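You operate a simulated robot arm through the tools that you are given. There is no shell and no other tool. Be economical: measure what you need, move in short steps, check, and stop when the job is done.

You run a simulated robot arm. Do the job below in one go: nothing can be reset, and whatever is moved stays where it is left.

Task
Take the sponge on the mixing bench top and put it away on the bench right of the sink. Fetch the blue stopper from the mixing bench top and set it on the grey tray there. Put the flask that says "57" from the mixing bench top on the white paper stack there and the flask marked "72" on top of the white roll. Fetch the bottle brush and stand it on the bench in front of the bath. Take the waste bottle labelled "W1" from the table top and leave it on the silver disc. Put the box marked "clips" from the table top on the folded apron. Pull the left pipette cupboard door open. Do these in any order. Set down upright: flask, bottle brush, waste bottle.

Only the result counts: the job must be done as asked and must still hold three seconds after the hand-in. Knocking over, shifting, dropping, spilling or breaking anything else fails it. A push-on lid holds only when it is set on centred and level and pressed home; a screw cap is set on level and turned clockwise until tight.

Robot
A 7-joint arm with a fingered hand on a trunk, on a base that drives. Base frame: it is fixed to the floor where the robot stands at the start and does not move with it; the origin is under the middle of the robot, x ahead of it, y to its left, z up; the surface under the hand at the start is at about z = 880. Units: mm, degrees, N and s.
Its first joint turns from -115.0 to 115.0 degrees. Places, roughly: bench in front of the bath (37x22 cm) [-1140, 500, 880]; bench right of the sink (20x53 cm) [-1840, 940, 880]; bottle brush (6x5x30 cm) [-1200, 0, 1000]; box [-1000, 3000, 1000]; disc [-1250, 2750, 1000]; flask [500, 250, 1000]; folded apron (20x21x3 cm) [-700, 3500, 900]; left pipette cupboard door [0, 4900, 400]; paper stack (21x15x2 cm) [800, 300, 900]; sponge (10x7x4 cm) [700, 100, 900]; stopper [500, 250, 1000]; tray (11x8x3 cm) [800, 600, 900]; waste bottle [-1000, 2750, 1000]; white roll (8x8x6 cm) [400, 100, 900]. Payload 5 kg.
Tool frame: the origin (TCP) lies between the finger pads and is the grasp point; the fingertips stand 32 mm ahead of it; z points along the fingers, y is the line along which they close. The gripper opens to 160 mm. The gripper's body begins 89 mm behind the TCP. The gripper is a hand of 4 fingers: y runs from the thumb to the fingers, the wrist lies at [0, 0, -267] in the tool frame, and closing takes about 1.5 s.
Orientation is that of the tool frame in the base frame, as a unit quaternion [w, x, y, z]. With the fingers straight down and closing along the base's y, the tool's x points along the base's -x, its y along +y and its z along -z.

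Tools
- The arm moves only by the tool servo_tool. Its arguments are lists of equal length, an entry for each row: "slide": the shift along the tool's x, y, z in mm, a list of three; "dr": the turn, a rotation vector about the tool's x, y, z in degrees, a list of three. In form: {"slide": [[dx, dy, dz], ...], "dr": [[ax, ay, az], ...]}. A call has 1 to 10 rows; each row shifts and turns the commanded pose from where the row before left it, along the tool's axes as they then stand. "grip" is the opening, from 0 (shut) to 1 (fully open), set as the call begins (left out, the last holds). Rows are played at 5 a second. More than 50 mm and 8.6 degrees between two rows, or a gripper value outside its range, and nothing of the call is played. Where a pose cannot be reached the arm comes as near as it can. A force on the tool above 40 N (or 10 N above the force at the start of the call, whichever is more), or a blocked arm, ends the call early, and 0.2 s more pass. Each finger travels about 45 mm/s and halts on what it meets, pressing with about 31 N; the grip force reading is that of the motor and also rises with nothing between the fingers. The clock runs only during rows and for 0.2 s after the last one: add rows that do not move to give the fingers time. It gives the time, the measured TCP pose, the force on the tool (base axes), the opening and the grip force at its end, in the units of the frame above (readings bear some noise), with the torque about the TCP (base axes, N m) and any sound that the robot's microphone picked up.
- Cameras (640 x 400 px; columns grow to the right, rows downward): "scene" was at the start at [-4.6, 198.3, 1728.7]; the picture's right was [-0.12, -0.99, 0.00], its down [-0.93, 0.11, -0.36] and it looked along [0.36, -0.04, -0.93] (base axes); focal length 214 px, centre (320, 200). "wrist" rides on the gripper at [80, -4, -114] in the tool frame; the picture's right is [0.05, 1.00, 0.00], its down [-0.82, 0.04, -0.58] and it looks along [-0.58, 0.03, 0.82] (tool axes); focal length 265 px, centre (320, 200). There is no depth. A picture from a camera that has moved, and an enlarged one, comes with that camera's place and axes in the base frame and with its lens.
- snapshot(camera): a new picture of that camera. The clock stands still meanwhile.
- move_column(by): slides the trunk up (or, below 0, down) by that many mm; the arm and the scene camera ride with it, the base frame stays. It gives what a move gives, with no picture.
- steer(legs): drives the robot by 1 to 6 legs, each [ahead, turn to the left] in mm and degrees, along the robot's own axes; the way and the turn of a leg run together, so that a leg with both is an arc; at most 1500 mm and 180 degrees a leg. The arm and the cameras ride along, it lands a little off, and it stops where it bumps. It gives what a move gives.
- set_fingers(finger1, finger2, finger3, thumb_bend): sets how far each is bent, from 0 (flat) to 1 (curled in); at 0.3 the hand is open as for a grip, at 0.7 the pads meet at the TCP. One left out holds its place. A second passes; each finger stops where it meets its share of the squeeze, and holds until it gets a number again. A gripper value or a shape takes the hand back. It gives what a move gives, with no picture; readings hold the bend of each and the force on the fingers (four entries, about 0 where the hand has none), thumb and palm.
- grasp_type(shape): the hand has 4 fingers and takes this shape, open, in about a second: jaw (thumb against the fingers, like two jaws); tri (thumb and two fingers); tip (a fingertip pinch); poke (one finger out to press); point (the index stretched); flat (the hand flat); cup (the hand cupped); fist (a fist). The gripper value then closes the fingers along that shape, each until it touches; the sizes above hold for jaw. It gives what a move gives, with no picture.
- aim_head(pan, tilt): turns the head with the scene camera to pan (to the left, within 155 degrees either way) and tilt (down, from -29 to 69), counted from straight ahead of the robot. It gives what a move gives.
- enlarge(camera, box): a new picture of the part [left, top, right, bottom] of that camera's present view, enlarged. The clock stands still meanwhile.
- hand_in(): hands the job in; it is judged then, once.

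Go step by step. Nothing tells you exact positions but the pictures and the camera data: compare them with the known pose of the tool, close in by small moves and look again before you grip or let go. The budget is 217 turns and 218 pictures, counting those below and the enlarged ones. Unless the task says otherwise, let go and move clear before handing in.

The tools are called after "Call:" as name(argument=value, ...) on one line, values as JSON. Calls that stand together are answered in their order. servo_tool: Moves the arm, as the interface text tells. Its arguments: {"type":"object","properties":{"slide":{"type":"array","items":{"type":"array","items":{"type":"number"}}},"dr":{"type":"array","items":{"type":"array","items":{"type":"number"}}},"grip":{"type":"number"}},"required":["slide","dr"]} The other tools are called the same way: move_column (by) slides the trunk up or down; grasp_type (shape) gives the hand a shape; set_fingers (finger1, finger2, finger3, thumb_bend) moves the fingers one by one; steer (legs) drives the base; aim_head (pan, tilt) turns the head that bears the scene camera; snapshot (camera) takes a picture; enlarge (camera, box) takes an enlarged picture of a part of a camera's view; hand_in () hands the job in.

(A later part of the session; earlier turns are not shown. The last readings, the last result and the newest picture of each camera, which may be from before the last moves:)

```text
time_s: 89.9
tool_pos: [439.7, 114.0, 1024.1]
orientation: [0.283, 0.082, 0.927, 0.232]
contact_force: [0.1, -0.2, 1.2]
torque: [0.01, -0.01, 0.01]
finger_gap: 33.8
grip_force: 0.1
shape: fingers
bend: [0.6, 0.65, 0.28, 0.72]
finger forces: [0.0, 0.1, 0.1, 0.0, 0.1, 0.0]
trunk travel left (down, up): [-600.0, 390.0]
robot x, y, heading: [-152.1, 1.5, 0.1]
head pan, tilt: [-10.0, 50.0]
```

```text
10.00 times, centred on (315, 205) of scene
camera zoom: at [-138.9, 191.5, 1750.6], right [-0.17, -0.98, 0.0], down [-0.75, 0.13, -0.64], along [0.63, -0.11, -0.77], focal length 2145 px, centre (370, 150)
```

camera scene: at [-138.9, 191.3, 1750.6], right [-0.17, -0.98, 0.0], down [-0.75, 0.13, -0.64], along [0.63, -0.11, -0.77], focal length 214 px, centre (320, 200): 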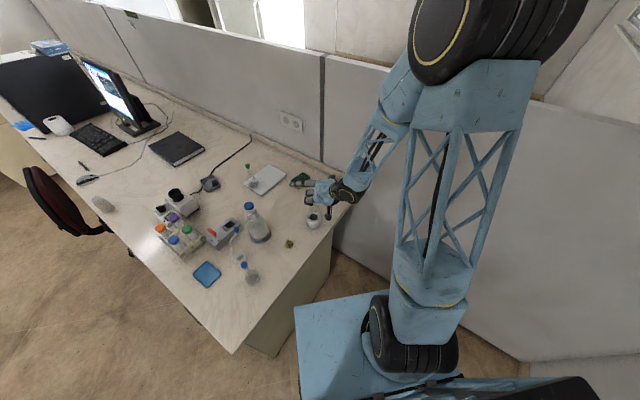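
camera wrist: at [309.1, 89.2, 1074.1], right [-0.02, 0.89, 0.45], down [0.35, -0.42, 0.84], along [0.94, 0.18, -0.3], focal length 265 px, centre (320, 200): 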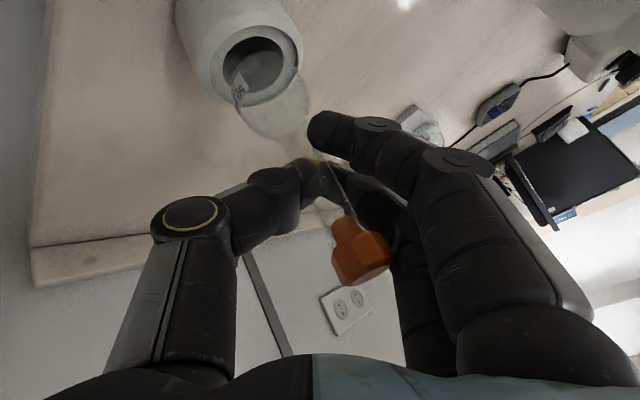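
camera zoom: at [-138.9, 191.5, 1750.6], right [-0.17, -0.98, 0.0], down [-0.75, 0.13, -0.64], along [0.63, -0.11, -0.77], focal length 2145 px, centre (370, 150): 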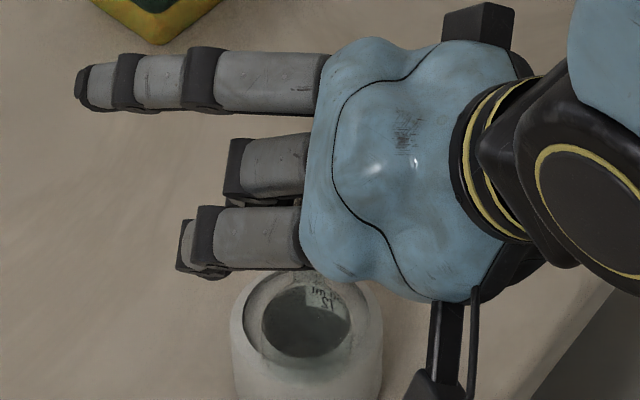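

All finger forces are zero and the flask stands upright in the roll's mouth. I open the index wide and withdraw away from the neck.

Call:
set_fingers(finger1=0.1)

Call:
servo_tool(slide=[[-8, 0, 0], [-8, 0, 0], [0, 0, 0]], dr=[[0, 0, 0], [0, 0, 0], [0, 0, 0]])

Call:
snapshot(camera="wrist")

Call:
enlarge(camera="scene", box=[285, 170, 345, 230])

```text
time_s: 90.9
tool_pos: [441.3, 113.7, 1023.1]
orientation: [0.284, 0.083, 0.927, 0.232]
contact_force: [-0.5, 0.7, -0.4]
torque: [-0.02, 0.0, -0.02]
finger_gap: 111.8
grip_force: 0.0
shape: fingers
bend: [0.1, 0.65, 0.28, 0.72]
finger forces: [0.0, 0.1, 0.0, 0.1, 0.0, 0.0]
trunk travel left (down, up): [-600.0, 390.0]
robot x, y, heading: [-152.9, -1.5, 0.0]
head pan, tilt: [-10.0, 50.0]
```

```text
time_s: 91.7
tool_pos: [451.8, 108.8, 1030.9]
orientation: [0.285, 0.082, 0.927, 0.232]
contact_force: [1.1, -0.5, 0.3]
torque: [0.03, 0.0, 0.0]
finger_gap: 111.8
grip_force: 0.1
shape: fingers
bend: [0.1, 0.65, 0.28, 0.72]
finger forces: [0.1, 0.0, 0.0, 0.0, 0.0, 0.0]
trunk travel left (down, up): [-600.0, 390.0]
robot x, y, heading: [-157.4, -2.0, 0.3]
head pan, tilt: [-10.0, 50.0]
```

```text
115 pictures are left
camera wrist: at [322.6, 84.9, 1072.7], right [-0.02, 0.89, 0.45], down [0.35, -0.42, 0.84], along [0.94, 0.18, -0.3], focal length 265 px, centre (320, 200)
```

wrist: 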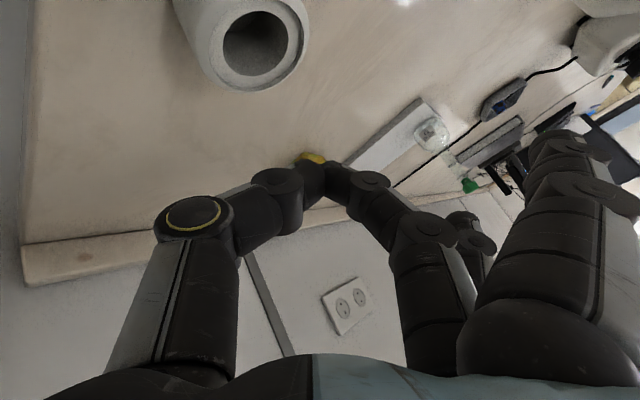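

```text
6.67 times, centred on (315, 200) of scene
camera zoom: at [-138.9, 191.5, 1750.6], right [-0.17, -0.98, 0.0], down [-0.75, 0.13, -0.64], along [0.63, -0.11, -0.77], focal length 1430 px, centre (353, 200)
```

zoom: 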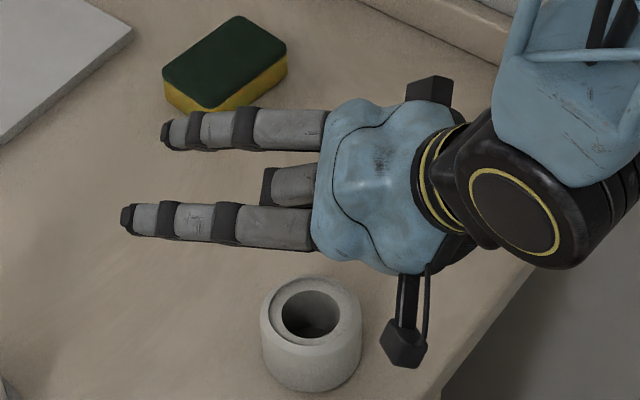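

The roll is empty now, so the flask has gone somewhere. I must find it before moving; I look from the scene camera.

Call:
snapshot(camera="scene")

Call:
enlarge(camera="wrist", box=[40, 100, 480, 380])

Call:
aim_head(pan=-10, tilt=69)

Call:
snapshot(camera="scene")

```text
113 pictures are left
camera scene: at [-138.9, 191.5, 1750.6], right [-0.17, -0.98, 0.0], down [-0.75, 0.13, -0.64], along [0.63, -0.11, -0.77], focal length 214 px, centre (320, 200)
```

scene: 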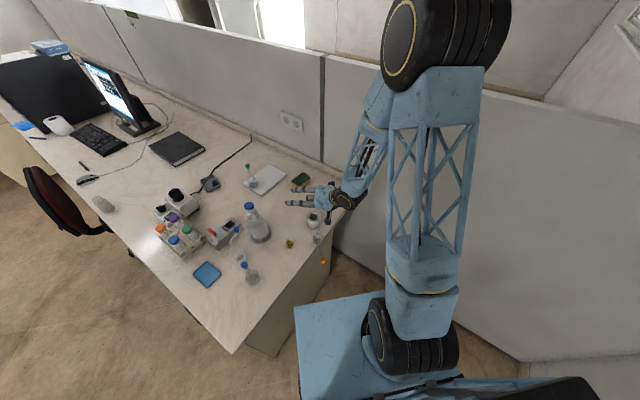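

```text
1.43 times, centred on (260, 240) of wrist
camera zoom: at [322.6, 84.9, 1072.7], right [-0.02, 0.89, 0.45], down [0.35, -0.42, 0.84], along [0.94, 0.18, -0.3], focal length 379 px, centre (406, 143)
```

zoom: 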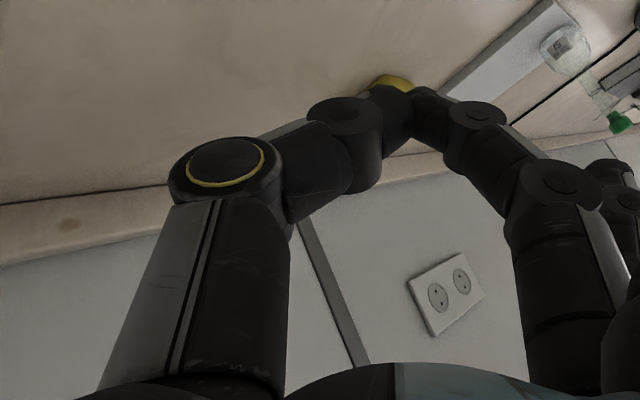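

```text
time_s: 92.5
tool_pos: [453.3, 109.2, 1031.7]
orientation: [0.284, 0.083, 0.927, 0.232]
contact_force: [-0.3, 0.2, 0.0]
torque: [-0.01, 0.02, 0.01]
finger_gap: 111.6
grip_force: 0.0
shape: fingers
bend: [0.1, 0.65, 0.28, 0.72]
finger forces: [0.0, 0.0, 0.1, 0.0, 0.0, 0.0]
trunk travel left (down, up): [-600.0, 390.0]
robot x, y, heading: [-155.9, 0.6, -0.0]
head pan, tilt: [-10.0, 68.8]
```

```text
111 pictures are left
camera scene: at [-159.6, 195.1, 1728.7], right [-0.17, -0.98, 0.0], down [-0.92, 0.16, -0.36], along [0.36, -0.06, -0.93], focal length 214 px, centre (320, 200)
```

scene: 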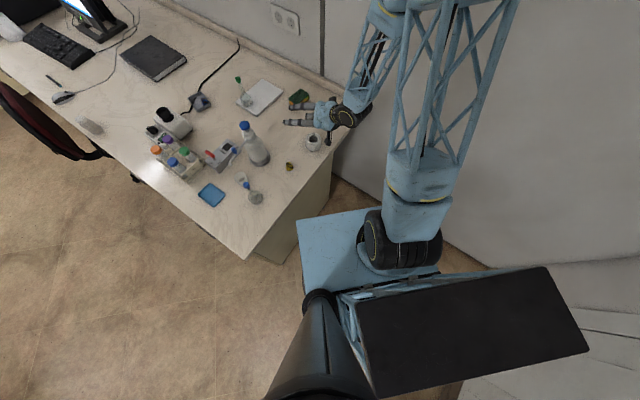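

The scene picture caught the flask falling off the bench end toward the floor. I raise the hand clear and look for where it came to rest.

Call:
servo_tool(slide=[[-19, 19, -29], [-19, 19, -29], [-19, 19, -29], [0, 0, 0]], dr=[[0, 0, 0], [0, 0, 0], [0, 0, 0], [0, 0, 0]])

Call:
aim_head(pan=30, tilt=69)

Call:
snapshot(camera="scene")

Call:
snapshot(camera="wrist")

```text
time_s: 93.5
tool_pos: [452.5, 112.6, 1149.4]
orientation: [0.284, 0.083, 0.927, 0.231]
contact_force: [-1.3, 0.2, -0.5]
torque: [0.0, 0.03, -0.01]
finger_gap: 111.6
grip_force: 0.2
shape: fingers
bend: [0.1, 0.65, 0.28, 0.72]
finger forces: [0.0, 0.0, 0.0, 0.0, 0.0, 0.0]
trunk travel left (down, up): [-600.0, 390.0]
robot x, y, heading: [-156.0, 1.0, -0.1]
head pan, tilt: [-10.0, 68.8]
```

```text
time_s: 94.6
tool_pos: [453.0, 111.7, 1150.1]
orientation: [0.284, 0.082, 0.927, 0.232]
contact_force: [-0.1, 0.1, 0.6]
torque: [-0.01, -0.02, -0.03]
finger_gap: 111.7
grip_force: 0.1
shape: fingers
bend: [0.1, 0.65, 0.28, 0.72]
finger forces: [0.0, 0.0, 0.0, 0.0, 0.1, 0.1]
trunk travel left (down, up): [-600.0, 390.0]
robot x, y, heading: [-153.7, 2.1, -0.1]
head pan, tilt: [30.0, 68.8]
```

```text
110 pictures are left
camera scene: at [-166.3, 232.7, 1728.7], right [0.5, -0.87, 0.0], down [-0.81, -0.47, -0.36], along [0.31, 0.18, -0.93], focal length 214 px, centre (320, 200)
```

scene: 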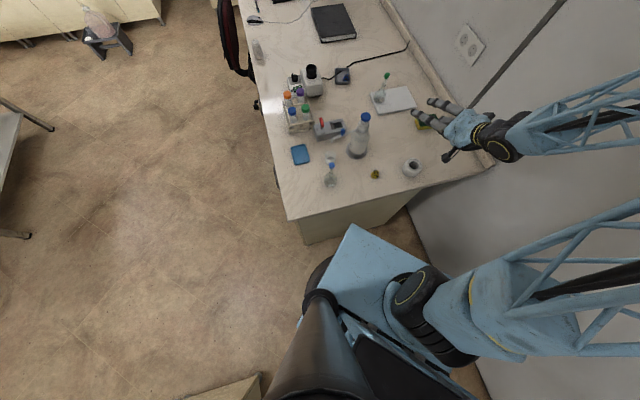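

```text
109 pictures are left
camera wrist: at [322.0, 87.5, 1190.0], right [-0.02, 0.89, 0.45], down [0.35, -0.42, 0.84], along [0.94, 0.18, -0.3], focal length 265 px, centre (320, 200)
```

wrist: 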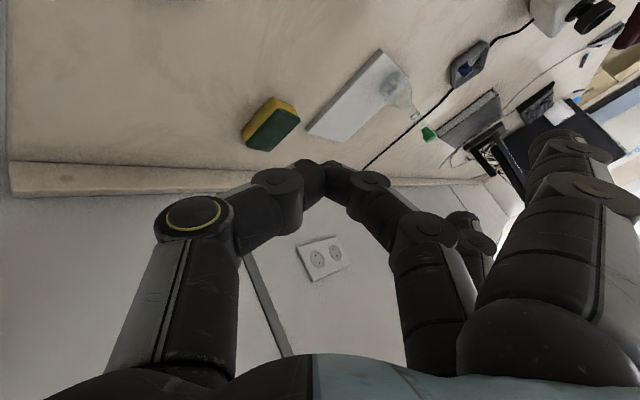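

I back the robot away 300 mm to see the floor at the bench end.

Call:
steer(legs=[[-300, 0]])

Call:
aim_head(pan=0, tilt=55)

Call:
snapshot(camera="scene")

Call:
snapshot(camera="wrist")

```text
time_s: 96.6
tool_pos: [151.8, 111.5, 1149.3]
orientation: [0.284, 0.083, 0.927, 0.231]
contact_force: [-0.5, -0.4, -0.2]
torque: [-0.02, -0.01, 0.0]
finger_gap: 111.9
grip_force: 0.0
shape: fingers
bend: [0.1, 0.65, 0.28, 0.72]
finger forces: [0.1, 0.0, 0.0, 0.0, 0.0, 0.1]
trunk travel left (down, up): [-600.0, 390.0]
robot x, y, heading: [-451.7, 0.3, -0.2]
head pan, tilt: [30.0, 68.8]
```

```text
time_s: 97.5
tool_pos: [152.5, 112.7, 1149.5]
orientation: [0.285, 0.084, 0.927, 0.231]
contact_force: [0.9, -0.5, 0.3]
torque: [-0.01, -0.01, 0.02]
finger_gap: 111.8
grip_force: 0.1
shape: fingers
bend: [0.1, 0.65, 0.28, 0.72]
finger forces: [0.0, 0.1, 0.1, 0.0, 0.1, 0.1]
trunk travel left (down, up): [-600.0, 390.0]
robot x, y, heading: [-455.4, 1.2, -0.1]
head pan, tilt: [0.0, 55.0]
```

```text
108 pictures are left
camera scene: at [-442.6, 205.1, 1744.1], right [0.0, -1.0, 0.0], down [-0.82, 0.0, -0.57], along [0.57, 0.0, -0.82], focal length 214 px, centre (320, 200)
```

scene: 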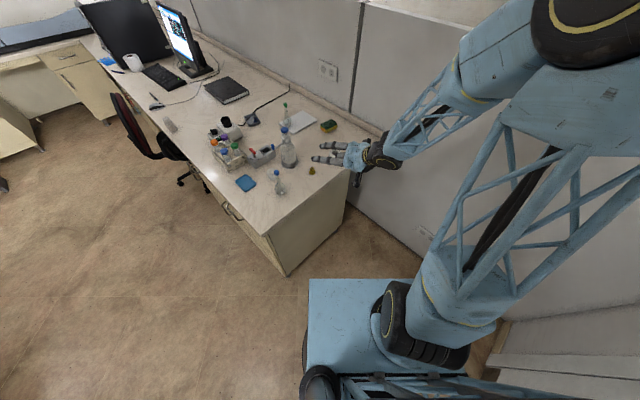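

```text
107 pictures are left
camera wrist: at [21.9, 87.1, 1190.0], right [-0.02, 0.89, 0.45], down [0.35, -0.42, 0.84], along [0.94, 0.17, -0.3], focal length 265 px, centre (320, 200)
```

wrist: 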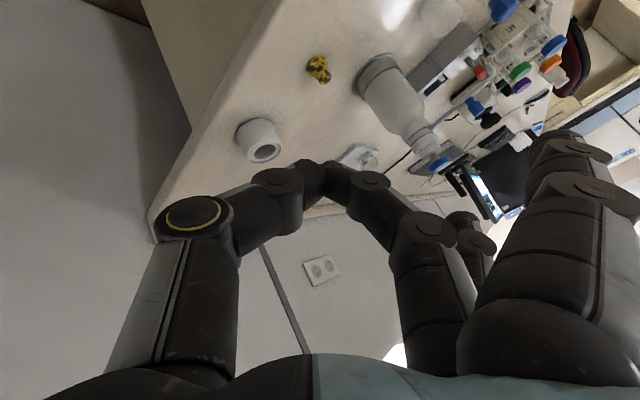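

Call:
enlarge(camera="scene", box=[280, 190, 480, 300])

Call:
aim_head(pan=-60, tilt=60)

Call:
snapshot(camera="scene")

```text
3.20 times, centred on (380, 245) of scene
camera zoom: at [-442.6, 205.1, 1744.1], right [0.0, -1.0, 0.0], down [-0.82, 0.0, -0.57], along [0.57, 0.0, -0.82], focal length 686 px, centre (128, 56)
```

zoom: 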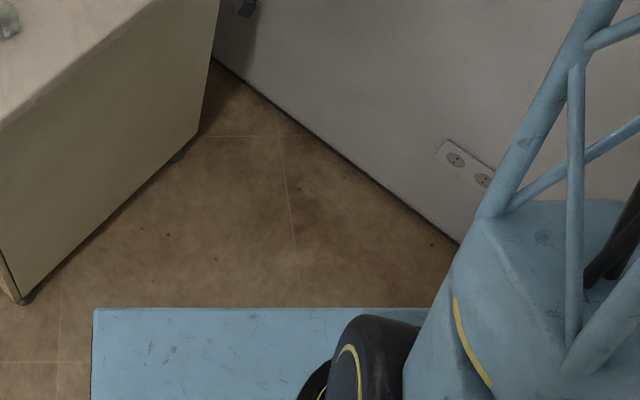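

```text
time_s: 98.8
tool_pos: [153.5, 111.9, 1149.1]
orientation: [0.284, 0.083, 0.927, 0.232]
contact_force: [-0.6, -0.2, 0.9]
torque: [0.0, -0.03, 0.01]
finger_gap: 111.9
grip_force: 0.0
shape: fingers
bend: [0.1, 0.65, 0.28, 0.72]
finger forces: [0.0, 0.0, 0.0, 0.0, 0.1, 0.1]
trunk travel left (down, up): [-600.0, 390.0]
robot x, y, heading: [-454.0, -0.4, -0.1]
head pan, tilt: [-60.0, 60.0]
```

```text
105 pictures are left
camera scene: at [-481.4, 147.4, 1738.1], right [-0.87, -0.5, 0.0], down [-0.43, 0.75, -0.5], along [0.25, -0.43, -0.87], focal length 214 px, centre (320, 200)
```

scene: 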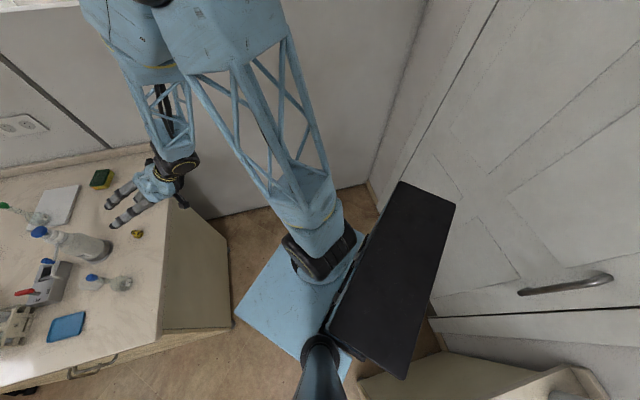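

The flask is not in the visible floor area. I turn the hand so the wrist camera looks down at the floor in front of the base.

Call:
servo_tool(slide=[[0, 0, 0], [0, 0, 0], [0, 0, 0], [0, 0, 0], [0, 0, 0], [0, 0, 0], [0, 0, 0], [0, 0, 0], [0, 0, 0]], dr=[[5.45, -1.5, -4.55], [5.45, -1.5, -4.55], [5.45, -1.5, -4.55], [5.45, -1.5, -4.55], [0, 8, 0], [0, 8, 0], [0, 8, 0], [0, 8, 0], [0, 8, 0]])

Call:
servo_tool(slide=[[0, 0, 0], [0, 0, 0], [0, 0, 0], [0, 0, 0], [0, 0, 0]], dr=[[0, 8, 0], [0, 8, 0], [0, 8, 0], [0, 8, 0], [0, 0, 0]])

Call:
snapshot(camera="wrist")

```text
time_s: 100.8
tool_pos: [152.6, 110.6, 1150.0]
orientation: [0.001, 0.0, 1.0, 0.002]
contact_force: [-0.1, -0.5, 0.1]
torque: [0.08, 0.05, -0.02]
finger_gap: 111.7
grip_force: 0.0
shape: fingers
bend: [0.1, 0.64, 0.28, 0.72]
finger forces: [0.0, 0.1, 0.0, 0.0, 0.0, 0.0]
trunk travel left (down, up): [-600.0, 390.0]
robot x, y, heading: [-454.1, -1.7, 0.0]
head pan, tilt: [-60.0, 60.0]
```

```text
time_s: 102.0
tool_pos: [153.4, 111.8, 1149.0]
orientation: [-0.274, 0.001, 0.962, 0.002]
contact_force: [-1.0, 0.0, 0.1]
torque: [0.01, 0.0, -0.02]
finger_gap: 112.1
grip_force: 0.1
shape: fingers
bend: [0.1, 0.64, 0.28, 0.72]
finger forces: [0.0, 0.1, 0.1, 0.0, 0.0, 0.0]
trunk travel left (down, up): [-600.0, 390.0]
robot x, y, heading: [-456.6, 0.0, -0.1]
head pan, tilt: [-60.0, 60.0]
```

```text
104 pictures are left
camera wrist: at [144.3, 107.0, 1287.2], right [-0.04, 1.0, 0.03], down [1.0, 0.04, 0.06], along [0.06, 0.03, -1.0], focal length 265 px, centre (320, 200)
```

wrist: 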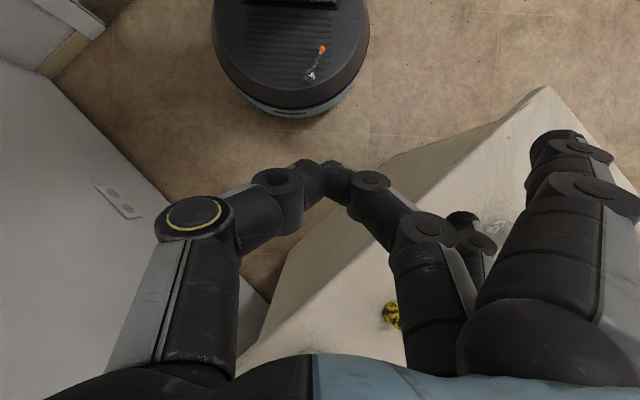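

The flask lies on the robot's own base plate. I zoom to see if it's intact.

Call:
enlarge(camera="wrist", box=[290, 30, 345, 95])

```text
6.15 times, centred on (318, 62) of wrist
camera zoom: at [144.3, 107.0, 1287.2], right [-0.04, 1.0, 0.03], down [1.0, 0.04, 0.06], along [0.06, 0.03, -1.0], focal length 1633 px, centre (335, 1046)
```

zoom: 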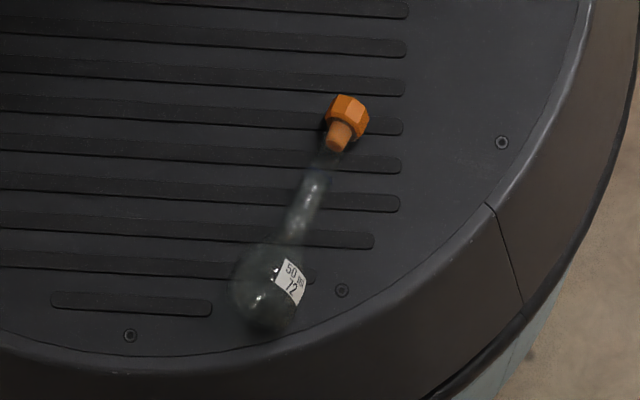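

The flask is intact with its stopper, lying on my base plate, neck pointing roughly toward the robot. I plan to pick it there with the hand pitched inward, then regrasp on the bench. First I shape the hand and bring it inward.

Call:
grasp_type(shape="tri")

Call:
servo_tool(slide=[[0, 0, 0], [0, 0, 0], [0, 0, 0], [0, 0, 0], [0, 0, 0], [0, 0, 0]], dr=[[0, 8, 0], [0, 8, 0], [-5.9, 0, 5.35], [-5.9, 0, 5.35], [-5.9, 0, 5.35], [0, 0, 0]], grip=0.55)

Call:
servo_tool(slide=[[24.9, -21.4, 27.7], [24.9, -21.4, 27.7], [24.9, -21.4, 27.7], [24.9, -21.4, 27.7], [24.9, -21.4, 27.7], [0, 0, 0]], dr=[[0, 0, 0], [0, 0, 0], [0, 0, 0], [0, 0, 0], [0, 0, 0], [0, 0, 0]])

Call:
snapshot(camera="wrist")

```text
time_s: 103.0
tool_pos: [153.1, 112.0, 1148.2]
orientation: [-0.273, 0.0, 0.962, 0.002]
contact_force: [0.0, -0.1, -0.7]
torque: [-0.02, 0.03, -0.02]
finger_gap: 160.1
grip_force: 0.1
shape: tri
bend: [0.3, 0.3, 0.01, 0.3]
finger forces: [0.0, 0.0, 0.0, 0.1, 0.0, 0.0]
trunk travel left (down, up): [-600.0, 390.0]
robot x, y, heading: [-456.1, 3.3, 0.1]
head pan, tilt: [-60.0, 60.0]
```

```text
time_s: 104.3
tool_pos: [153.4, 111.7, 1148.5]
orientation: [-0.396, 0.188, 0.895, 0.085]
contact_force: [0.4, 0.7, 0.6]
torque: [0.0, -0.02, -0.01]
finger_gap: 88.8
grip_force: 0.1
shape: tri
bend: [0.72, 0.72, 0.01, 0.7]
finger forces: [0.0, 0.1, 0.0, 0.0, 0.0, 0.1]
trunk travel left (down, up): [-600.0, 390.0]
robot x, y, heading: [-459.0, 1.3, -0.4]
head pan, tilt: [-60.0, 60.0]
```

```text
time_s: 105.8
tool_pos: [-62.3, 88.3, 1146.6]
orientation: [-0.396, 0.188, 0.895, 0.085]
contact_force: [0.2, -0.2, 0.3]
torque: [0.02, -0.01, 0.01]
finger_gap: 88.8
grip_force: 0.0
shape: tri
bend: [0.72, 0.72, 0.01, 0.7]
finger forces: [0.1, 0.0, 0.0, 0.1, 0.1, 0.1]
trunk travel left (down, up): [-600.0, 390.0]
robot x, y, heading: [-454.5, -2.5, -0.3]
head pan, tilt: [-60.0, 60.0]
```

```text
102 pictures are left
camera wrist: at [-36.7, 72.1, 1282.1], right [0.37, 0.93, 0.04], down [0.91, -0.36, -0.22], along [-0.19, 0.12, -0.98], focal length 265 px, centre (320, 200)
```

wrist: 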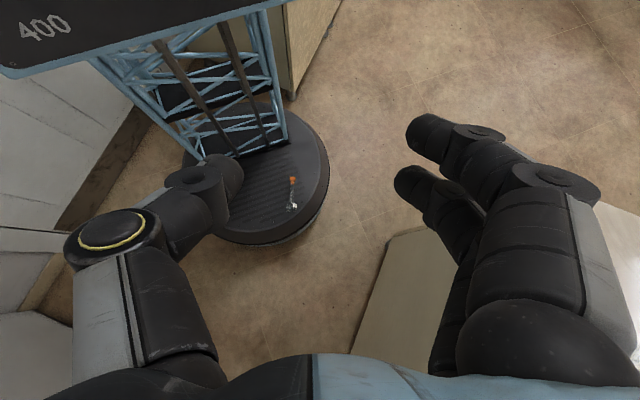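

Triangulation puts the flask body at about (−245, 88, 310). I lower the trunk toward it.

Call:
move_column(by=-560)

Call:
snapshot(camera="wrist")

```text
refused: -560 is not a number from -400 to 400
```

```text
101 pictures are left
camera wrist: at [-36.7, 72.1, 1282.1], right [0.37, 0.93, 0.04], down [0.91, -0.36, -0.22], along [-0.19, 0.12, -0.98], focal length 265 px, centre (320, 200)
```

wrist: 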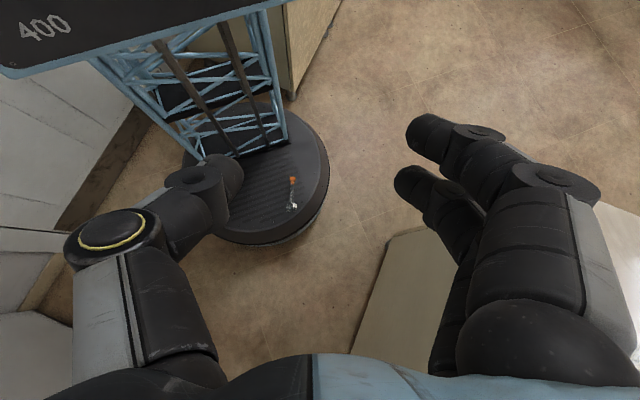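

Call:
move_column(by=-350)

Call:
move_column(by=-210)

Call:
snapshot(camera="wrist")

```text
time_s: 109.2
tool_pos: [-61.7, 88.4, 796.9]
orientation: [-0.396, 0.188, 0.895, 0.085]
contact_force: [-0.4, -0.9, 0.0]
torque: [0.01, 0.0, 0.01]
finger_gap: 88.5
grip_force: 0.0
shape: tri
bend: [0.72, 0.72, 0.01, 0.7]
finger forces: [0.1, 0.0, 0.0, 0.0, 0.1, 0.0]
trunk travel left (down, up): [-250.0, 740.0]
robot x, y, heading: [-457.5, 1.1, -0.2]
head pan, tilt: [-60.0, 60.0]
```

```text
time_s: 111.4
tool_pos: [-62.3, 89.0, 587.8]
orientation: [-0.395, 0.189, 0.895, 0.085]
contact_force: [0.2, 0.0, -0.7]
torque: [0.01, 0.02, 0.01]
finger_gap: 88.6
grip_force: 0.1
shape: tri
bend: [0.72, 0.72, 0.01, 0.7]
finger forces: [0.0, 0.0, 0.0, 0.0, 0.0, 0.0]
trunk travel left (down, up): [-40.0, 950.0]
robot x, y, heading: [-456.5, -0.6, -0.2]
head pan, tilt: [-60.0, 60.0]
```

```text
100 pictures are left
camera wrist: at [-36.5, 72.1, 722.3], right [0.37, 0.93, 0.04], down [0.91, -0.36, -0.22], along [-0.19, 0.12, -0.98], focal length 265 px, centre (320, 200)
```

wrist: 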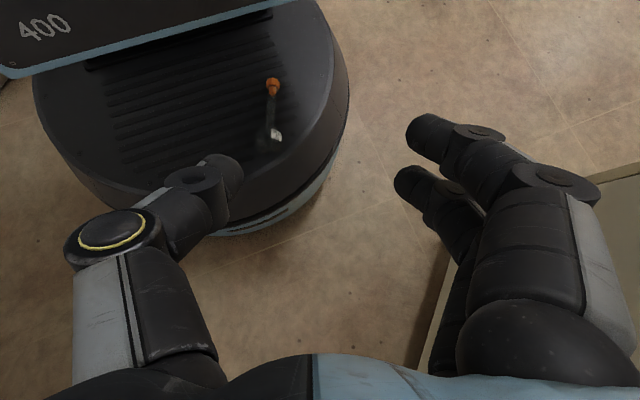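

I switch to the fingertip pinch so other fingers stay out of the way, and look at its geometry.

Call:
grasp_type(shape="tip")

Call:
servo_tool(slide=[[0, 0, 0], [0, 0, 0], [0, 0, 0], [0, 0, 0], [0, 0, 0], [0, 0, 0]], dr=[[0, 0, 0], [0, 0, 0], [0, 0, 0], [0, 0, 0], [0, 0, 0], [0, 0, 0]], grip=0.2)

Call:
snapshot(camera="wrist")

```text
time_s: 112.3
tool_pos: [-61.7, 87.6, 586.7]
orientation: [-0.396, 0.189, 0.895, 0.085]
contact_force: [-0.4, -0.5, -0.8]
torque: [0.02, -0.05, 0.04]
finger_gap: 159.8
grip_force: 0.0
shape: tip
bend: [0.01, 0.3, 0.01, 0.3]
finger forces: [0.0, 0.1, 0.0, 0.0, 0.0, 0.0]
trunk travel left (down, up): [-40.0, 950.0]
robot x, y, heading: [-453.9, 0.8, -0.1]
head pan, tilt: [-60.0, 60.0]
```

```text
time_s: 113.7
tool_pos: [-61.7, 88.1, 586.5]
orientation: [-0.396, 0.188, 0.895, 0.084]
contact_force: [0.0, 1.3, 0.3]
torque: [0.01, 0.01, 0.01]
finger_gap: 35.9
grip_force: 0.1
shape: tip
bend: [0.01, 0.73, 0.01, 0.7]
finger forces: [0.0, 0.1, 0.0, 0.0, 0.1, 0.0]
trunk travel left (down, up): [-40.0, 950.0]
robot x, y, heading: [-455.8, 2.0, -0.0]
head pan, tilt: [-60.0, 60.0]
```

```text
99 pictures are left
camera wrist: at [-36.5, 72.1, 722.2], right [0.37, 0.93, 0.04], down [0.91, -0.36, -0.22], along [-0.19, 0.12, -0.98], focal length 265 px, centre (320, 200)
```

wrist: 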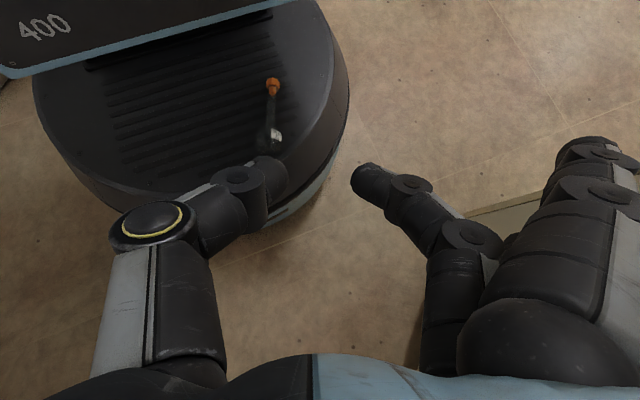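

Tip uses thumb and middle only, good for a centred pinch on the body. I open a bit and move to a pre-grasp point 60 mm short of the flask.

Call:
servo_tool(slide=[[-15.3, -13.3, 37.5], [-15.3, -13.3, 37.5], [-15.3, -13.3, 37.5], [-15.3, -13.3, 37.5], [-15.3, -13.3, 37.5], [-15.3, -13.3, 37.5], [0, 0, 0]], dr=[[0, 0, 0], [0, 0, 0], [0, 0, 0], [0, 0, 0], [0, 0, 0], [0, 0, 0], [0, 0, 0]], grip=0.5)

Call:
snapshot(camera="wrist")

```text
time_s: 115.3
tool_pos: [-190.3, 58.5, 369.7]
orientation: [-0.396, 0.188, 0.895, 0.084]
contact_force: [-0.3, 0.1, -0.4]
torque: [0.01, -0.03, -0.02]
finger_gap: 79.2
grip_force: 0.1
shape: tip
bend: [0.01, 0.72, 0.01, 0.7]
finger forces: [0.0, 0.0, 0.0, 0.0, 0.1, 0.0]
trunk travel left (down, up): [-40.0, 950.0]
robot x, y, heading: [-453.6, -2.2, 0.1]
head pan, tilt: [-60.0, 60.0]
```

```text
98 pictures are left
camera wrist: at [-164.2, 41.9, 503.9], right [0.37, 0.93, 0.04], down [0.91, -0.36, -0.22], along [-0.19, 0.12, -0.98], focal length 265 px, centre (320, 200)
```

wrist: 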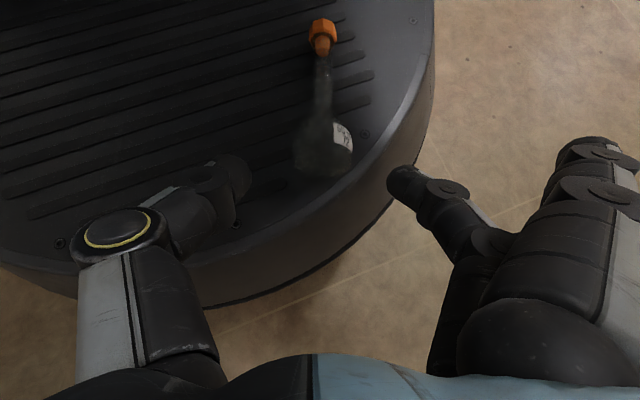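

Well aligned: body at tool offset (−7, 2, 81). I slide in.

Call:
servo_tool(slide=[[-2, 1, 20], [-2, 1, 18], [-1, 0, 9], [0, 0, 7], [0, 0, 0]], dr=[[0, 0, 0], [0, 0, 0], [0, 0, 0], [0, 0, 0], [0, 0, 0]])

Call:
snapshot(camera="wrist")

```text
time_s: 116.5
tool_pos: [-224.2, 75.3, 328.3]
orientation: [-0.396, 0.189, 0.895, 0.085]
contact_force: [-0.7, -0.5, 0.4]
torque: [0.03, 0.05, 0.01]
finger_gap: 79.0
grip_force: 0.1
shape: tip
bend: [0.01, 0.72, 0.01, 0.7]
finger forces: [0.0, 0.0, 0.0, 0.0, 0.0, 0.0]
trunk travel left (down, up): [-40.0, 950.0]
robot x, y, heading: [-454.1, -2.1, -0.2]
head pan, tilt: [-60.0, 60.0]
```

```text
97 pictures are left
camera wrist: at [-197.6, 59.2, 462.9], right [0.37, 0.93, 0.04], down [0.91, -0.36, -0.22], along [-0.19, 0.12, -0.98], focal length 265 px, centre (320, 200)
```

wrist: 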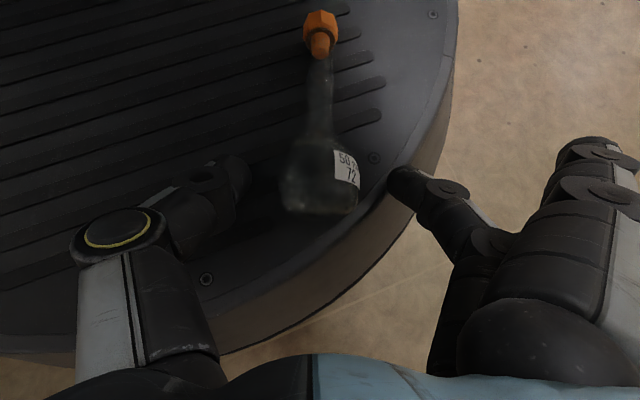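

The body sits between thumb and middle fingertip. I close.

Call:
servo_tool(slide=[[0, 0, 0], [0, 0, 0], [0, 0, 0], [0, 0, 0], [0, 0, 0], [0, 0, 0], [0, 0, 0]], dr=[[0, 0, 0], [0, 0, 0], [0, 0, 0], [0, 0, 0], [0, 0, 0], [0, 0, 0], [0, 0, 0]], grip=0.0)

Call:
snapshot(camera="wrist")

```text
time_s: 118.1
tool_pos: [-222.6, 75.3, 329.4]
orientation: [-0.396, 0.189, 0.895, 0.085]
contact_force: [0.2, 0.0, -0.1]
torque: [0.01, -0.02, -0.01]
finger_gap: 36.8
grip_force: 30.9
shape: tip
bend: [0.28, 0.73, 0.27, 0.7]
finger forces: [0.0, 25.5, 0.1, 0.0, 28.4, 0.0]
trunk travel left (down, up): [-40.0, 950.0]
robot x, y, heading: [-455.6, -2.0, -0.4]
head pan, tilt: [-60.0, 60.0]
```

```text
96 pictures are left
camera wrist: at [-197.5, 59.2, 463.0], right [0.37, 0.93, 0.04], down [0.91, -0.36, -0.22], along [-0.19, 0.12, -0.98], focal length 265 px, centre (320, 200)
```

wrist: 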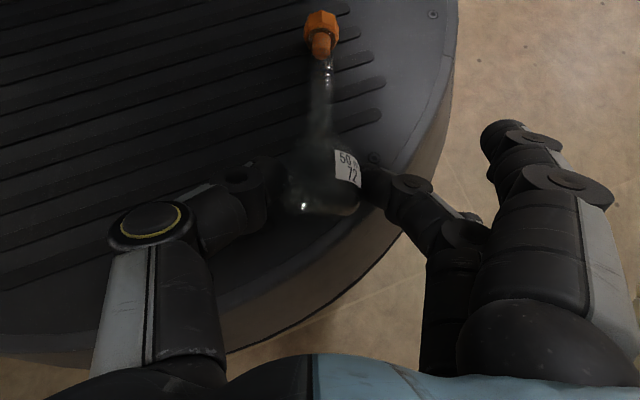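

A firm, symmetric pinch (25–28 N). I raise with the column carefully and check the hold.

Call:
move_column(by=60)

Call:
snapshot(camera="wrist")

```text
time_s: 119.1
tool_pos: [-223.3, 75.8, 388.8]
orientation: [-0.396, 0.188, 0.895, 0.085]
contact_force: [0.2, 0.7, -0.7]
torque: [-0.03, 0.0, 0.04]
finger_gap: 36.5
grip_force: 30.9
shape: tip
bend: [0.28, 0.73, 0.28, 0.7]
finger forces: [0.0, 25.6, 0.0, 0.0, 28.1, 0.1]
trunk travel left (down, up): [-100.0, 890.0]
robot x, y, heading: [-454.7, 0.3, -0.1]
head pan, tilt: [-60.0, 60.0]
```

```text
95 pictures are left
camera wrist: at [-197.5, 59.2, 523.0], right [0.37, 0.93, 0.04], down [0.91, -0.36, -0.22], along [-0.19, 0.12, -0.98], focal length 265 px, centre (320, 200)
```

wrist: 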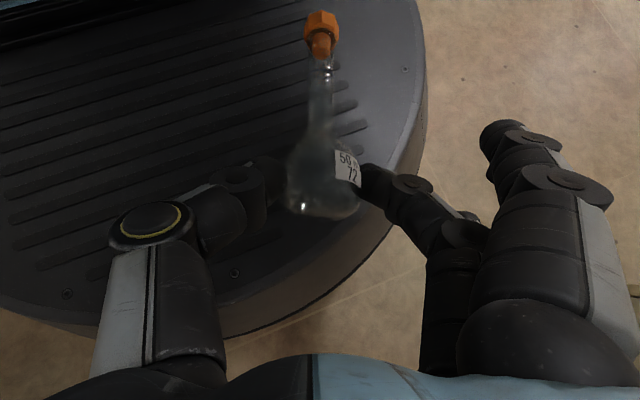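

Held rigidly. I move the hand outward, raise the column back up, then drive to the bench again.

Call:
servo_tool(slide=[[-13.9, 15.2, -33.8], [-13.9, 15.2, -33.8], [-13.9, 15.2, -33.8], [-13.9, 15.2, -33.8], [0, 0, 0]], dr=[[0, 0, 0], [0, 0, 0], [0, 0, 0], [0, 0, 0], [0, 0, 0]])

Call:
move_column(by=400)

Call:
move_column(by=200)

Call:
servo_tool(slide=[[-13, 17, -31], [-13, 17, -31], [-13, 17, -31], [-13, 17, -31], [-13, 17, -31], [-13, 17, -31], [-13, 17, -31], [0, 0, 0]], dr=[[0, 0, 0], [0, 0, 0], [0, 0, 0], [0, 0, 0], [0, 0, 0], [0, 0, 0], [0, 0, 0], [0, 0, 0]])

```text
time_s: 120.3
tool_pos: [-72.0, 74.6, 440.7]
orientation: [-0.397, 0.188, 0.894, 0.085]
contact_force: [-0.5, -0.1, -0.7]
torque: [0.05, -0.02, -0.02]
finger_gap: 36.6
grip_force: 31.4
shape: tip
bend: [0.28, 0.73, 0.28, 0.7]
finger forces: [0.1, 25.0, 0.1, 0.0, 28.2, 0.1]
trunk travel left (down, up): [-100.0, 890.0]
robot x, y, heading: [-453.0, 2.5, 0.1]
head pan, tilt: [-60.0, 60.0]
```

```text
time_s: 124.2
tool_pos: [-71.4, 73.8, 839.0]
orientation: [-0.396, 0.188, 0.895, 0.084]
contact_force: [-0.1, 0.0, -0.6]
torque: [-0.03, 0.01, 0.02]
finger_gap: 36.5
grip_force: 30.9
shape: tip
bend: [0.28, 0.73, 0.28, 0.7]
finger forces: [0.0, 25.1, 0.0, 0.0, 28.1, 0.0]
trunk travel left (down, up): [-500.0, 490.0]
robot x, y, heading: [-455.0, 4.3, -0.2]
head pan, tilt: [-60.0, 60.0]
```

```text
time_s: 126.3
tool_pos: [-72.7, 74.1, 1039.0]
orientation: [-0.396, 0.189, 0.895, 0.085]
contact_force: [-0.3, -0.2, -0.9]
torque: [-0.01, 0.02, -0.05]
finger_gap: 36.6
grip_force: 31.4
shape: tip
bend: [0.28, 0.73, 0.28, 0.7]
finger forces: [0.0, 25.1, 0.1, 0.0, 28.2, 0.1]
trunk travel left (down, up): [-700.0, 290.0]
robot x, y, heading: [-455.5, 1.0, -0.1]
head pan, tilt: [-60.0, 60.0]
```

```text
time_s: 128.1
tool_pos: [178.2, 91.4, 1120.1]
orientation: [-0.396, 0.189, 0.895, 0.085]
contact_force: [-1.4, 0.1, -0.9]
torque: [0.0, -0.01, -0.01]
finger_gap: 36.0
grip_force: 31.0
shape: tip
bend: [0.28, 0.73, 0.28, 0.7]
finger forces: [0.0, 25.1, 0.0, 0.0, 28.1, 0.1]
trunk travel left (down, up): [-700.0, 290.0]
robot x, y, heading: [-453.8, -2.0, -0.1]
head pan, tilt: [-60.0, 60.0]
```

I drive back toward the bench by 300 mm and look.

Call:
steer(legs=[[300, 0]])

Call:
servo_tool(slide=[[-15.4, 24.2, -15.3], [-15.4, 24.2, -15.3], [-15.4, 24.2, -15.3], [-15.4, 24.2, -15.3], [-15.4, 24.2, -15.3], [0, 0, 0]], dr=[[0, 0, 0], [0, 0, 0], [0, 0, 0], [0, 0, 0], [0, 0, 0], [0, 0, 0]])

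Call:
aim_head(pan=0, tilt=55)

Call:
snapshot(camera="scene")

Call:
snapshot(camera="wrist")

```text
time_s: 130.2
tool_pos: [481.8, 91.4, 1119.0]
orientation: [-0.396, 0.188, 0.895, 0.085]
contact_force: [0.2, 0.3, 0.4]
torque: [-0.04, 0.05, 0.03]
finger_gap: 36.3
grip_force: 31.3
shape: tip
bend: [0.28, 0.73, 0.28, 0.7]
finger forces: [0.0, 25.0, 0.1, 0.0, 28.1, 0.1]
trunk travel left (down, up): [-700.0, 290.0]
robot x, y, heading: [-150.9, 1.8, -0.4]
head pan, tilt: [-60.0, 60.0]
```

```text
time_s: 131.6
tool_pos: [628.3, 157.8, 1114.2]
orientation: [-0.396, 0.188, 0.895, 0.084]
contact_force: [-0.7, -0.5, -0.2]
torque: [0.02, -0.03, -0.01]
finger_gap: 36.3
grip_force: 30.6
shape: tip
bend: [0.28, 0.73, 0.28, 0.7]
finger forces: [0.1, 25.2, 0.0, 0.1, 28.2, 0.1]
trunk travel left (down, up): [-700.0, 290.0]
robot x, y, heading: [-152.7, -1.3, -0.4]
head pan, tilt: [-60.0, 60.0]
```

```text
time_s: 132.9
tool_pos: [629.2, 158.2, 1113.4]
orientation: [-0.396, 0.189, 0.895, 0.085]
contact_force: [-0.4, -0.3, -1.1]
torque: [0.01, 0.01, 0.02]
finger_gap: 36.2
grip_force: 30.8
shape: tip
bend: [0.28, 0.73, 0.28, 0.7]
finger forces: [0.0, 25.0, 0.0, 0.1, 28.1, 0.0]
trunk travel left (down, up): [-700.0, 290.0]
robot x, y, heading: [-150.4, -1.1, -0.3]
head pan, tilt: [0.0, 55.0]
```

```text
94 pictures are left
camera scene: at [-140.1, 204.6, 1844.1], right [0.0, -1.0, 0.0], down [-0.82, 0.0, -0.57], along [0.57, 0.0, -0.82], focal length 214 px, centre (320, 200)
```

scene: 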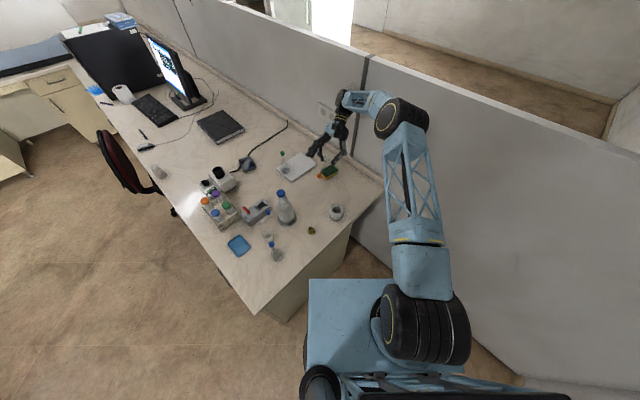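

```text
93 pictures are left
camera wrist: at [654.1, 141.6, 1248.1], right [0.37, 0.93, 0.04], down [0.91, -0.36, -0.22], along [-0.19, 0.12, -0.98], focal length 265 px, centre (320, 200)
```

wrist: 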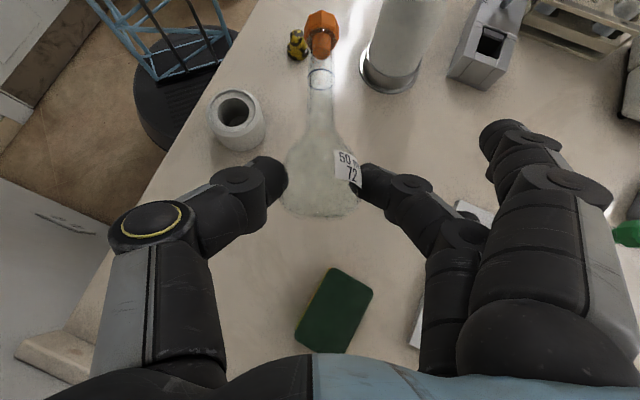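

I lower the lying flask onto the free bench area near (565, 197), keeping it pinched.

Call:
servo_tool(slide=[[-19.8, 1.9, 33.3], [-19.8, 1.9, 33.3], [-19.8, 1.9, 33.3], [-19.8, 1.9, 33.3], [-19.8, 1.9, 33.3], [0, 0, 0]], dr=[[0, 0, 0], [0, 0, 0], [0, 0, 0], [0, 0, 0], [0, 0, 0], [0, 0, 0]])

Call:
servo_tool(slide=[[-2.2, 0, 2], [0, 0, 0], [-2.2, 0, 2], [0, 0, 0], [-1.5, 0, 1.4], [0, 0, 0]], dr=[[0, 0, 0], [0, 0, 0], [0, 0, 0], [0, 0, 0], [0, 0, 0], [0, 0, 0]])

Call:
snapshot(camera="wrist")

Call:
enlarge(camera="scene", box=[270, 110, 370, 240])

```text
time_s: 134.3
tool_pos: [580.5, 190.2, 929.2]
orientation: [-0.396, 0.188, 0.895, 0.085]
contact_force: [0.0, 0.4, 0.1]
torque: [-0.03, 0.01, 0.01]
finger_gap: 36.1
grip_force: 30.8
shape: tip
bend: [0.28, 0.73, 0.28, 0.7]
finger forces: [0.0, 25.0, 0.0, 0.0, 28.0, 0.0]
trunk travel left (down, up): [-700.0, 290.0]
robot x, y, heading: [-148.4, 1.9, -0.2]
head pan, tilt: [0.0, 55.0]
```

```text
time_s: 135.7
tool_pos: [580.7, 190.7, 920.4]
orientation: [-0.397, 0.188, 0.895, 0.084]
contact_force: [-0.8, 0.3, -0.1]
torque: [0.06, -0.03, 0.02]
finger_gap: 35.9
grip_force: 31.0
shape: tip
bend: [0.28, 0.73, 0.18, 0.7]
finger forces: [0.1, 25.0, 0.8, 0.0, 28.0, 0.1]
trunk travel left (down, up): [-700.0, 290.0]
robot x, y, heading: [-155.1, 1.8, -0.1]
head pan, tilt: [0.0, 55.0]
```

```text
92 pictures are left
camera wrist: at [606.9, 174.4, 1055.7], right [0.37, 0.93, 0.04], down [0.91, -0.36, -0.22], along [-0.19, 0.12, -0.98], focal length 265 px, centre (320, 200)
```

wrist: 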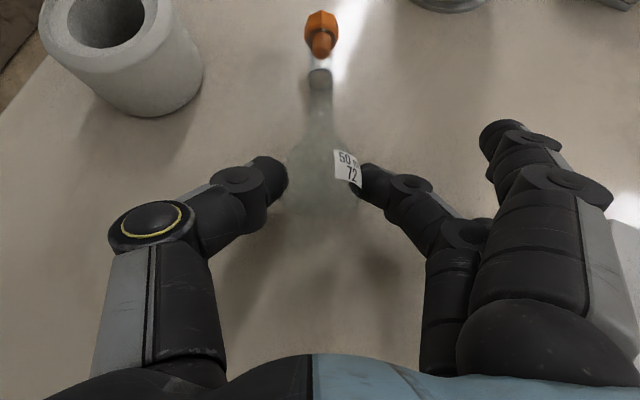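

```text
3.08 times, centred on (320, 175) of scene
camera zoom: at [-140.2, 204.6, 1844.1], right [0.0, -1.0, 0.0], down [-0.82, 0.0, -0.57], along [0.57, 0.0, -0.82], focal length 660 px, centre (320, 277)
```

zoom: 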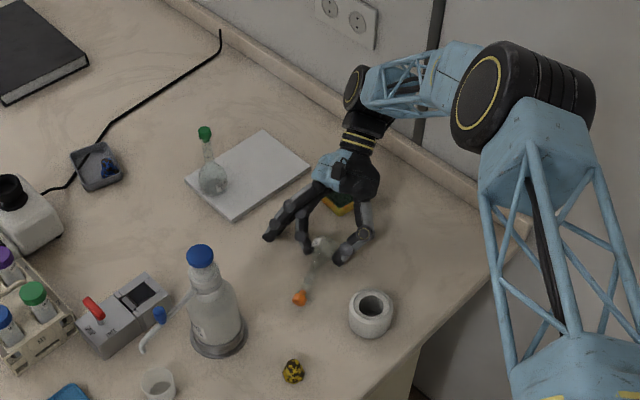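

Nearly touching. I lower 3 mm more, then turn the hand about the flask body toward straight-down while the bench keeps the flask lying, so the neck re-angles in the pinch.

Call:
servo_tool(slide=[[-1.5, 0, 1.4], [0, 0, 0], [-1.1, 0, 1], [0, 0, 0]], dr=[[0, 0, 0], [0, 0, 0], [0, 0, 0], [0, 0, 0]])

Call:
servo_tool(slide=[[3.5, 0, 0.3], [3.5, 0, 0.3], [3.5, 0, 0.3], [0, 0, 0]], dr=[[0, -8, 0], [0, -8, 0], [0, -8, 0], [0, 0, 0]])

Call:
snapshot(camera="wrist")

```text
time_s: 136.7
tool_pos: [580.0, 190.1, 918.2]
orientation: [-0.396, 0.188, 0.895, 0.084]
contact_force: [-0.4, -1.0, 0.2]
torque: [0.02, -0.04, 0.03]
finger_gap: 36.2
grip_force: 30.6
shape: tip
bend: [0.28, 0.73, 0.11, 0.7]
finger forces: [0.0, 25.0, 0.6, 0.0, 28.1, 0.0]
trunk travel left (down, up): [-700.0, 290.0]
robot x, y, heading: [-152.4, -0.4, -0.5]
head pan, tilt: [0.0, 55.0]
```

```text
time_s: 137.7
tool_pos: [573.7, 193.9, 923.6]
orientation: [-0.201, 0.202, 0.957, 0.045]
contact_force: [1.1, -0.3, 2.0]
torque: [0.06, 0.17, -0.01]
finger_gap: 35.8
grip_force: 31.4
shape: tip
bend: [0.28, 0.74, 0.28, 0.71]
finger forces: [0.1, 24.9, 0.0, 0.0, 27.0, 0.0]
trunk travel left (down, up): [-700.0, 290.0]
robot x, y, heading: [-147.8, 2.2, -0.1]
head pan, tilt: [0.0, 55.0]
```

```text
90 pictures are left
camera wrist: at [545.5, 201.5, 1058.8], right [0.36, 0.93, 0.02], down [0.91, -0.36, 0.2], along [0.2, -0.05, -0.98], focal length 265 px, centre (320, 200)
```

wrist: 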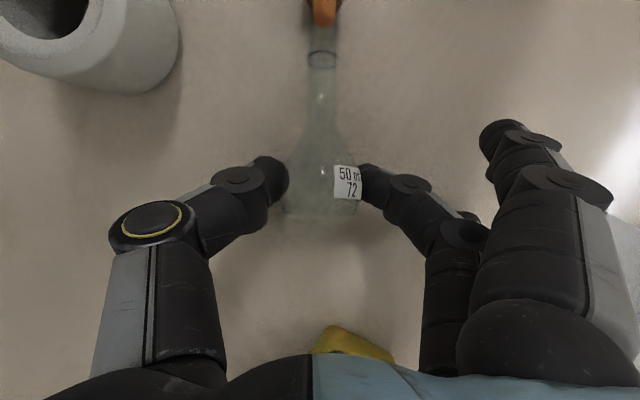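

It works: the flask re-angles in the pinch. I continue.

Call:
servo_tool(slide=[[3.5, 0, 0.3], [3.5, 0, 0.3], [3.5, 0, 0.3], [0, 0, 0]], dr=[[0, -8, 0], [0, -8, 0], [0, -8, 0], [0, 0, 0]])

Call:
servo_tool(slide=[[3.5, 0, 0.3], [3.5, 0, 0.3], [3.5, 0, 0.3], [0, 0, 0]], dr=[[0, -8, 0], [0, -8, 0], [0, -8, 0], [0, 0, 0]])

Call:
snapshot(camera="wrist")

Call:
enlarge(camera="scene", box=[290, 130, 350, 210])

```text
time_s: 138.7
tool_pos: [563.4, 197.0, 926.7]
orientation: [0.002, 0.206, 0.979, 0.001]
contact_force: [-0.4, -0.6, -0.8]
torque: [0.04, 0.0, -0.01]
finger_gap: 20.5
grip_force: 31.0
shape: tip
bend: [0.28, 0.77, 0.28, 0.74]
finger forces: [0.0, 0.0, 0.0, 0.0, 0.1, 0.1]
trunk travel left (down, up): [-700.0, 290.0]
robot x, y, heading: [-152.7, 1.7, 0.0]
head pan, tilt: [0.0, 55.0]
```

```text
time_s: 139.7
tool_pos: [555.1, 204.2, 923.6]
orientation: [0.206, 0.202, 0.956, -0.043]
contact_force: [0.1, 0.1, -1.6]
torque: [-0.08, 0.0, -0.03]
finger_gap: 20.6
grip_force: 30.9
shape: tip
bend: [0.28, 0.77, 0.28, 0.74]
finger forces: [0.0, 0.0, 0.1, 0.0, 0.0, 0.0]
trunk travel left (down, up): [-700.0, 290.0]
robot x, y, heading: [-152.5, 1.6, -0.3]
head pan, tilt: [0.0, 55.0]
```

```text
89 pictures are left
camera wrist: at [443.1, 248.5, 992.4], right [0.36, 0.93, -0.02], down [0.48, -0.17, 0.86], along [0.8, -0.32, -0.51], focal length 265 px, centre (320, 200)
```

wrist: 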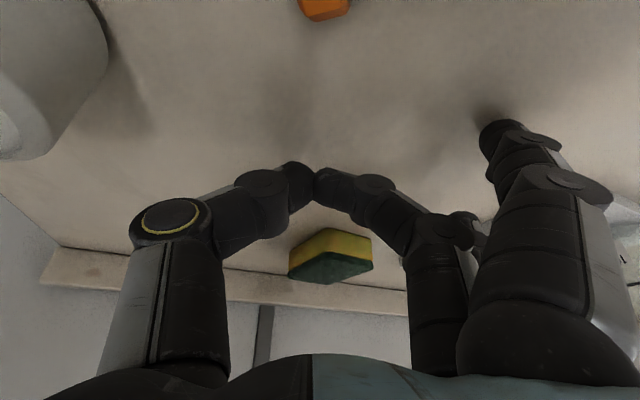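

```text
5.00 times, centred on (320, 170) of scene
camera zoom: at [-138.8, 207.2, 1843.9], right [0.0, -1.0, 0.0], down [-0.82, 0.0, -0.57], along [0.57, 0.0, -0.82], focal length 1072 px, centre (320, 350)
```

zoom: 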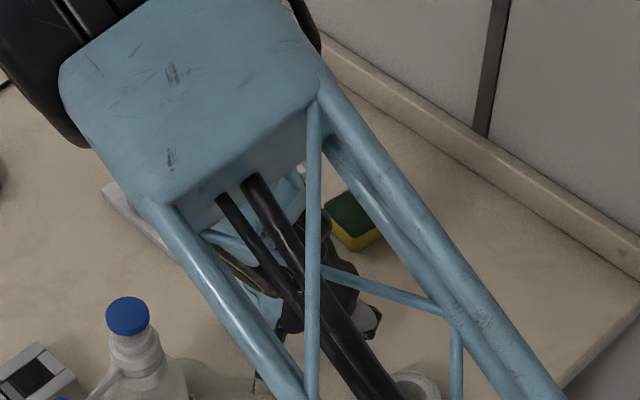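

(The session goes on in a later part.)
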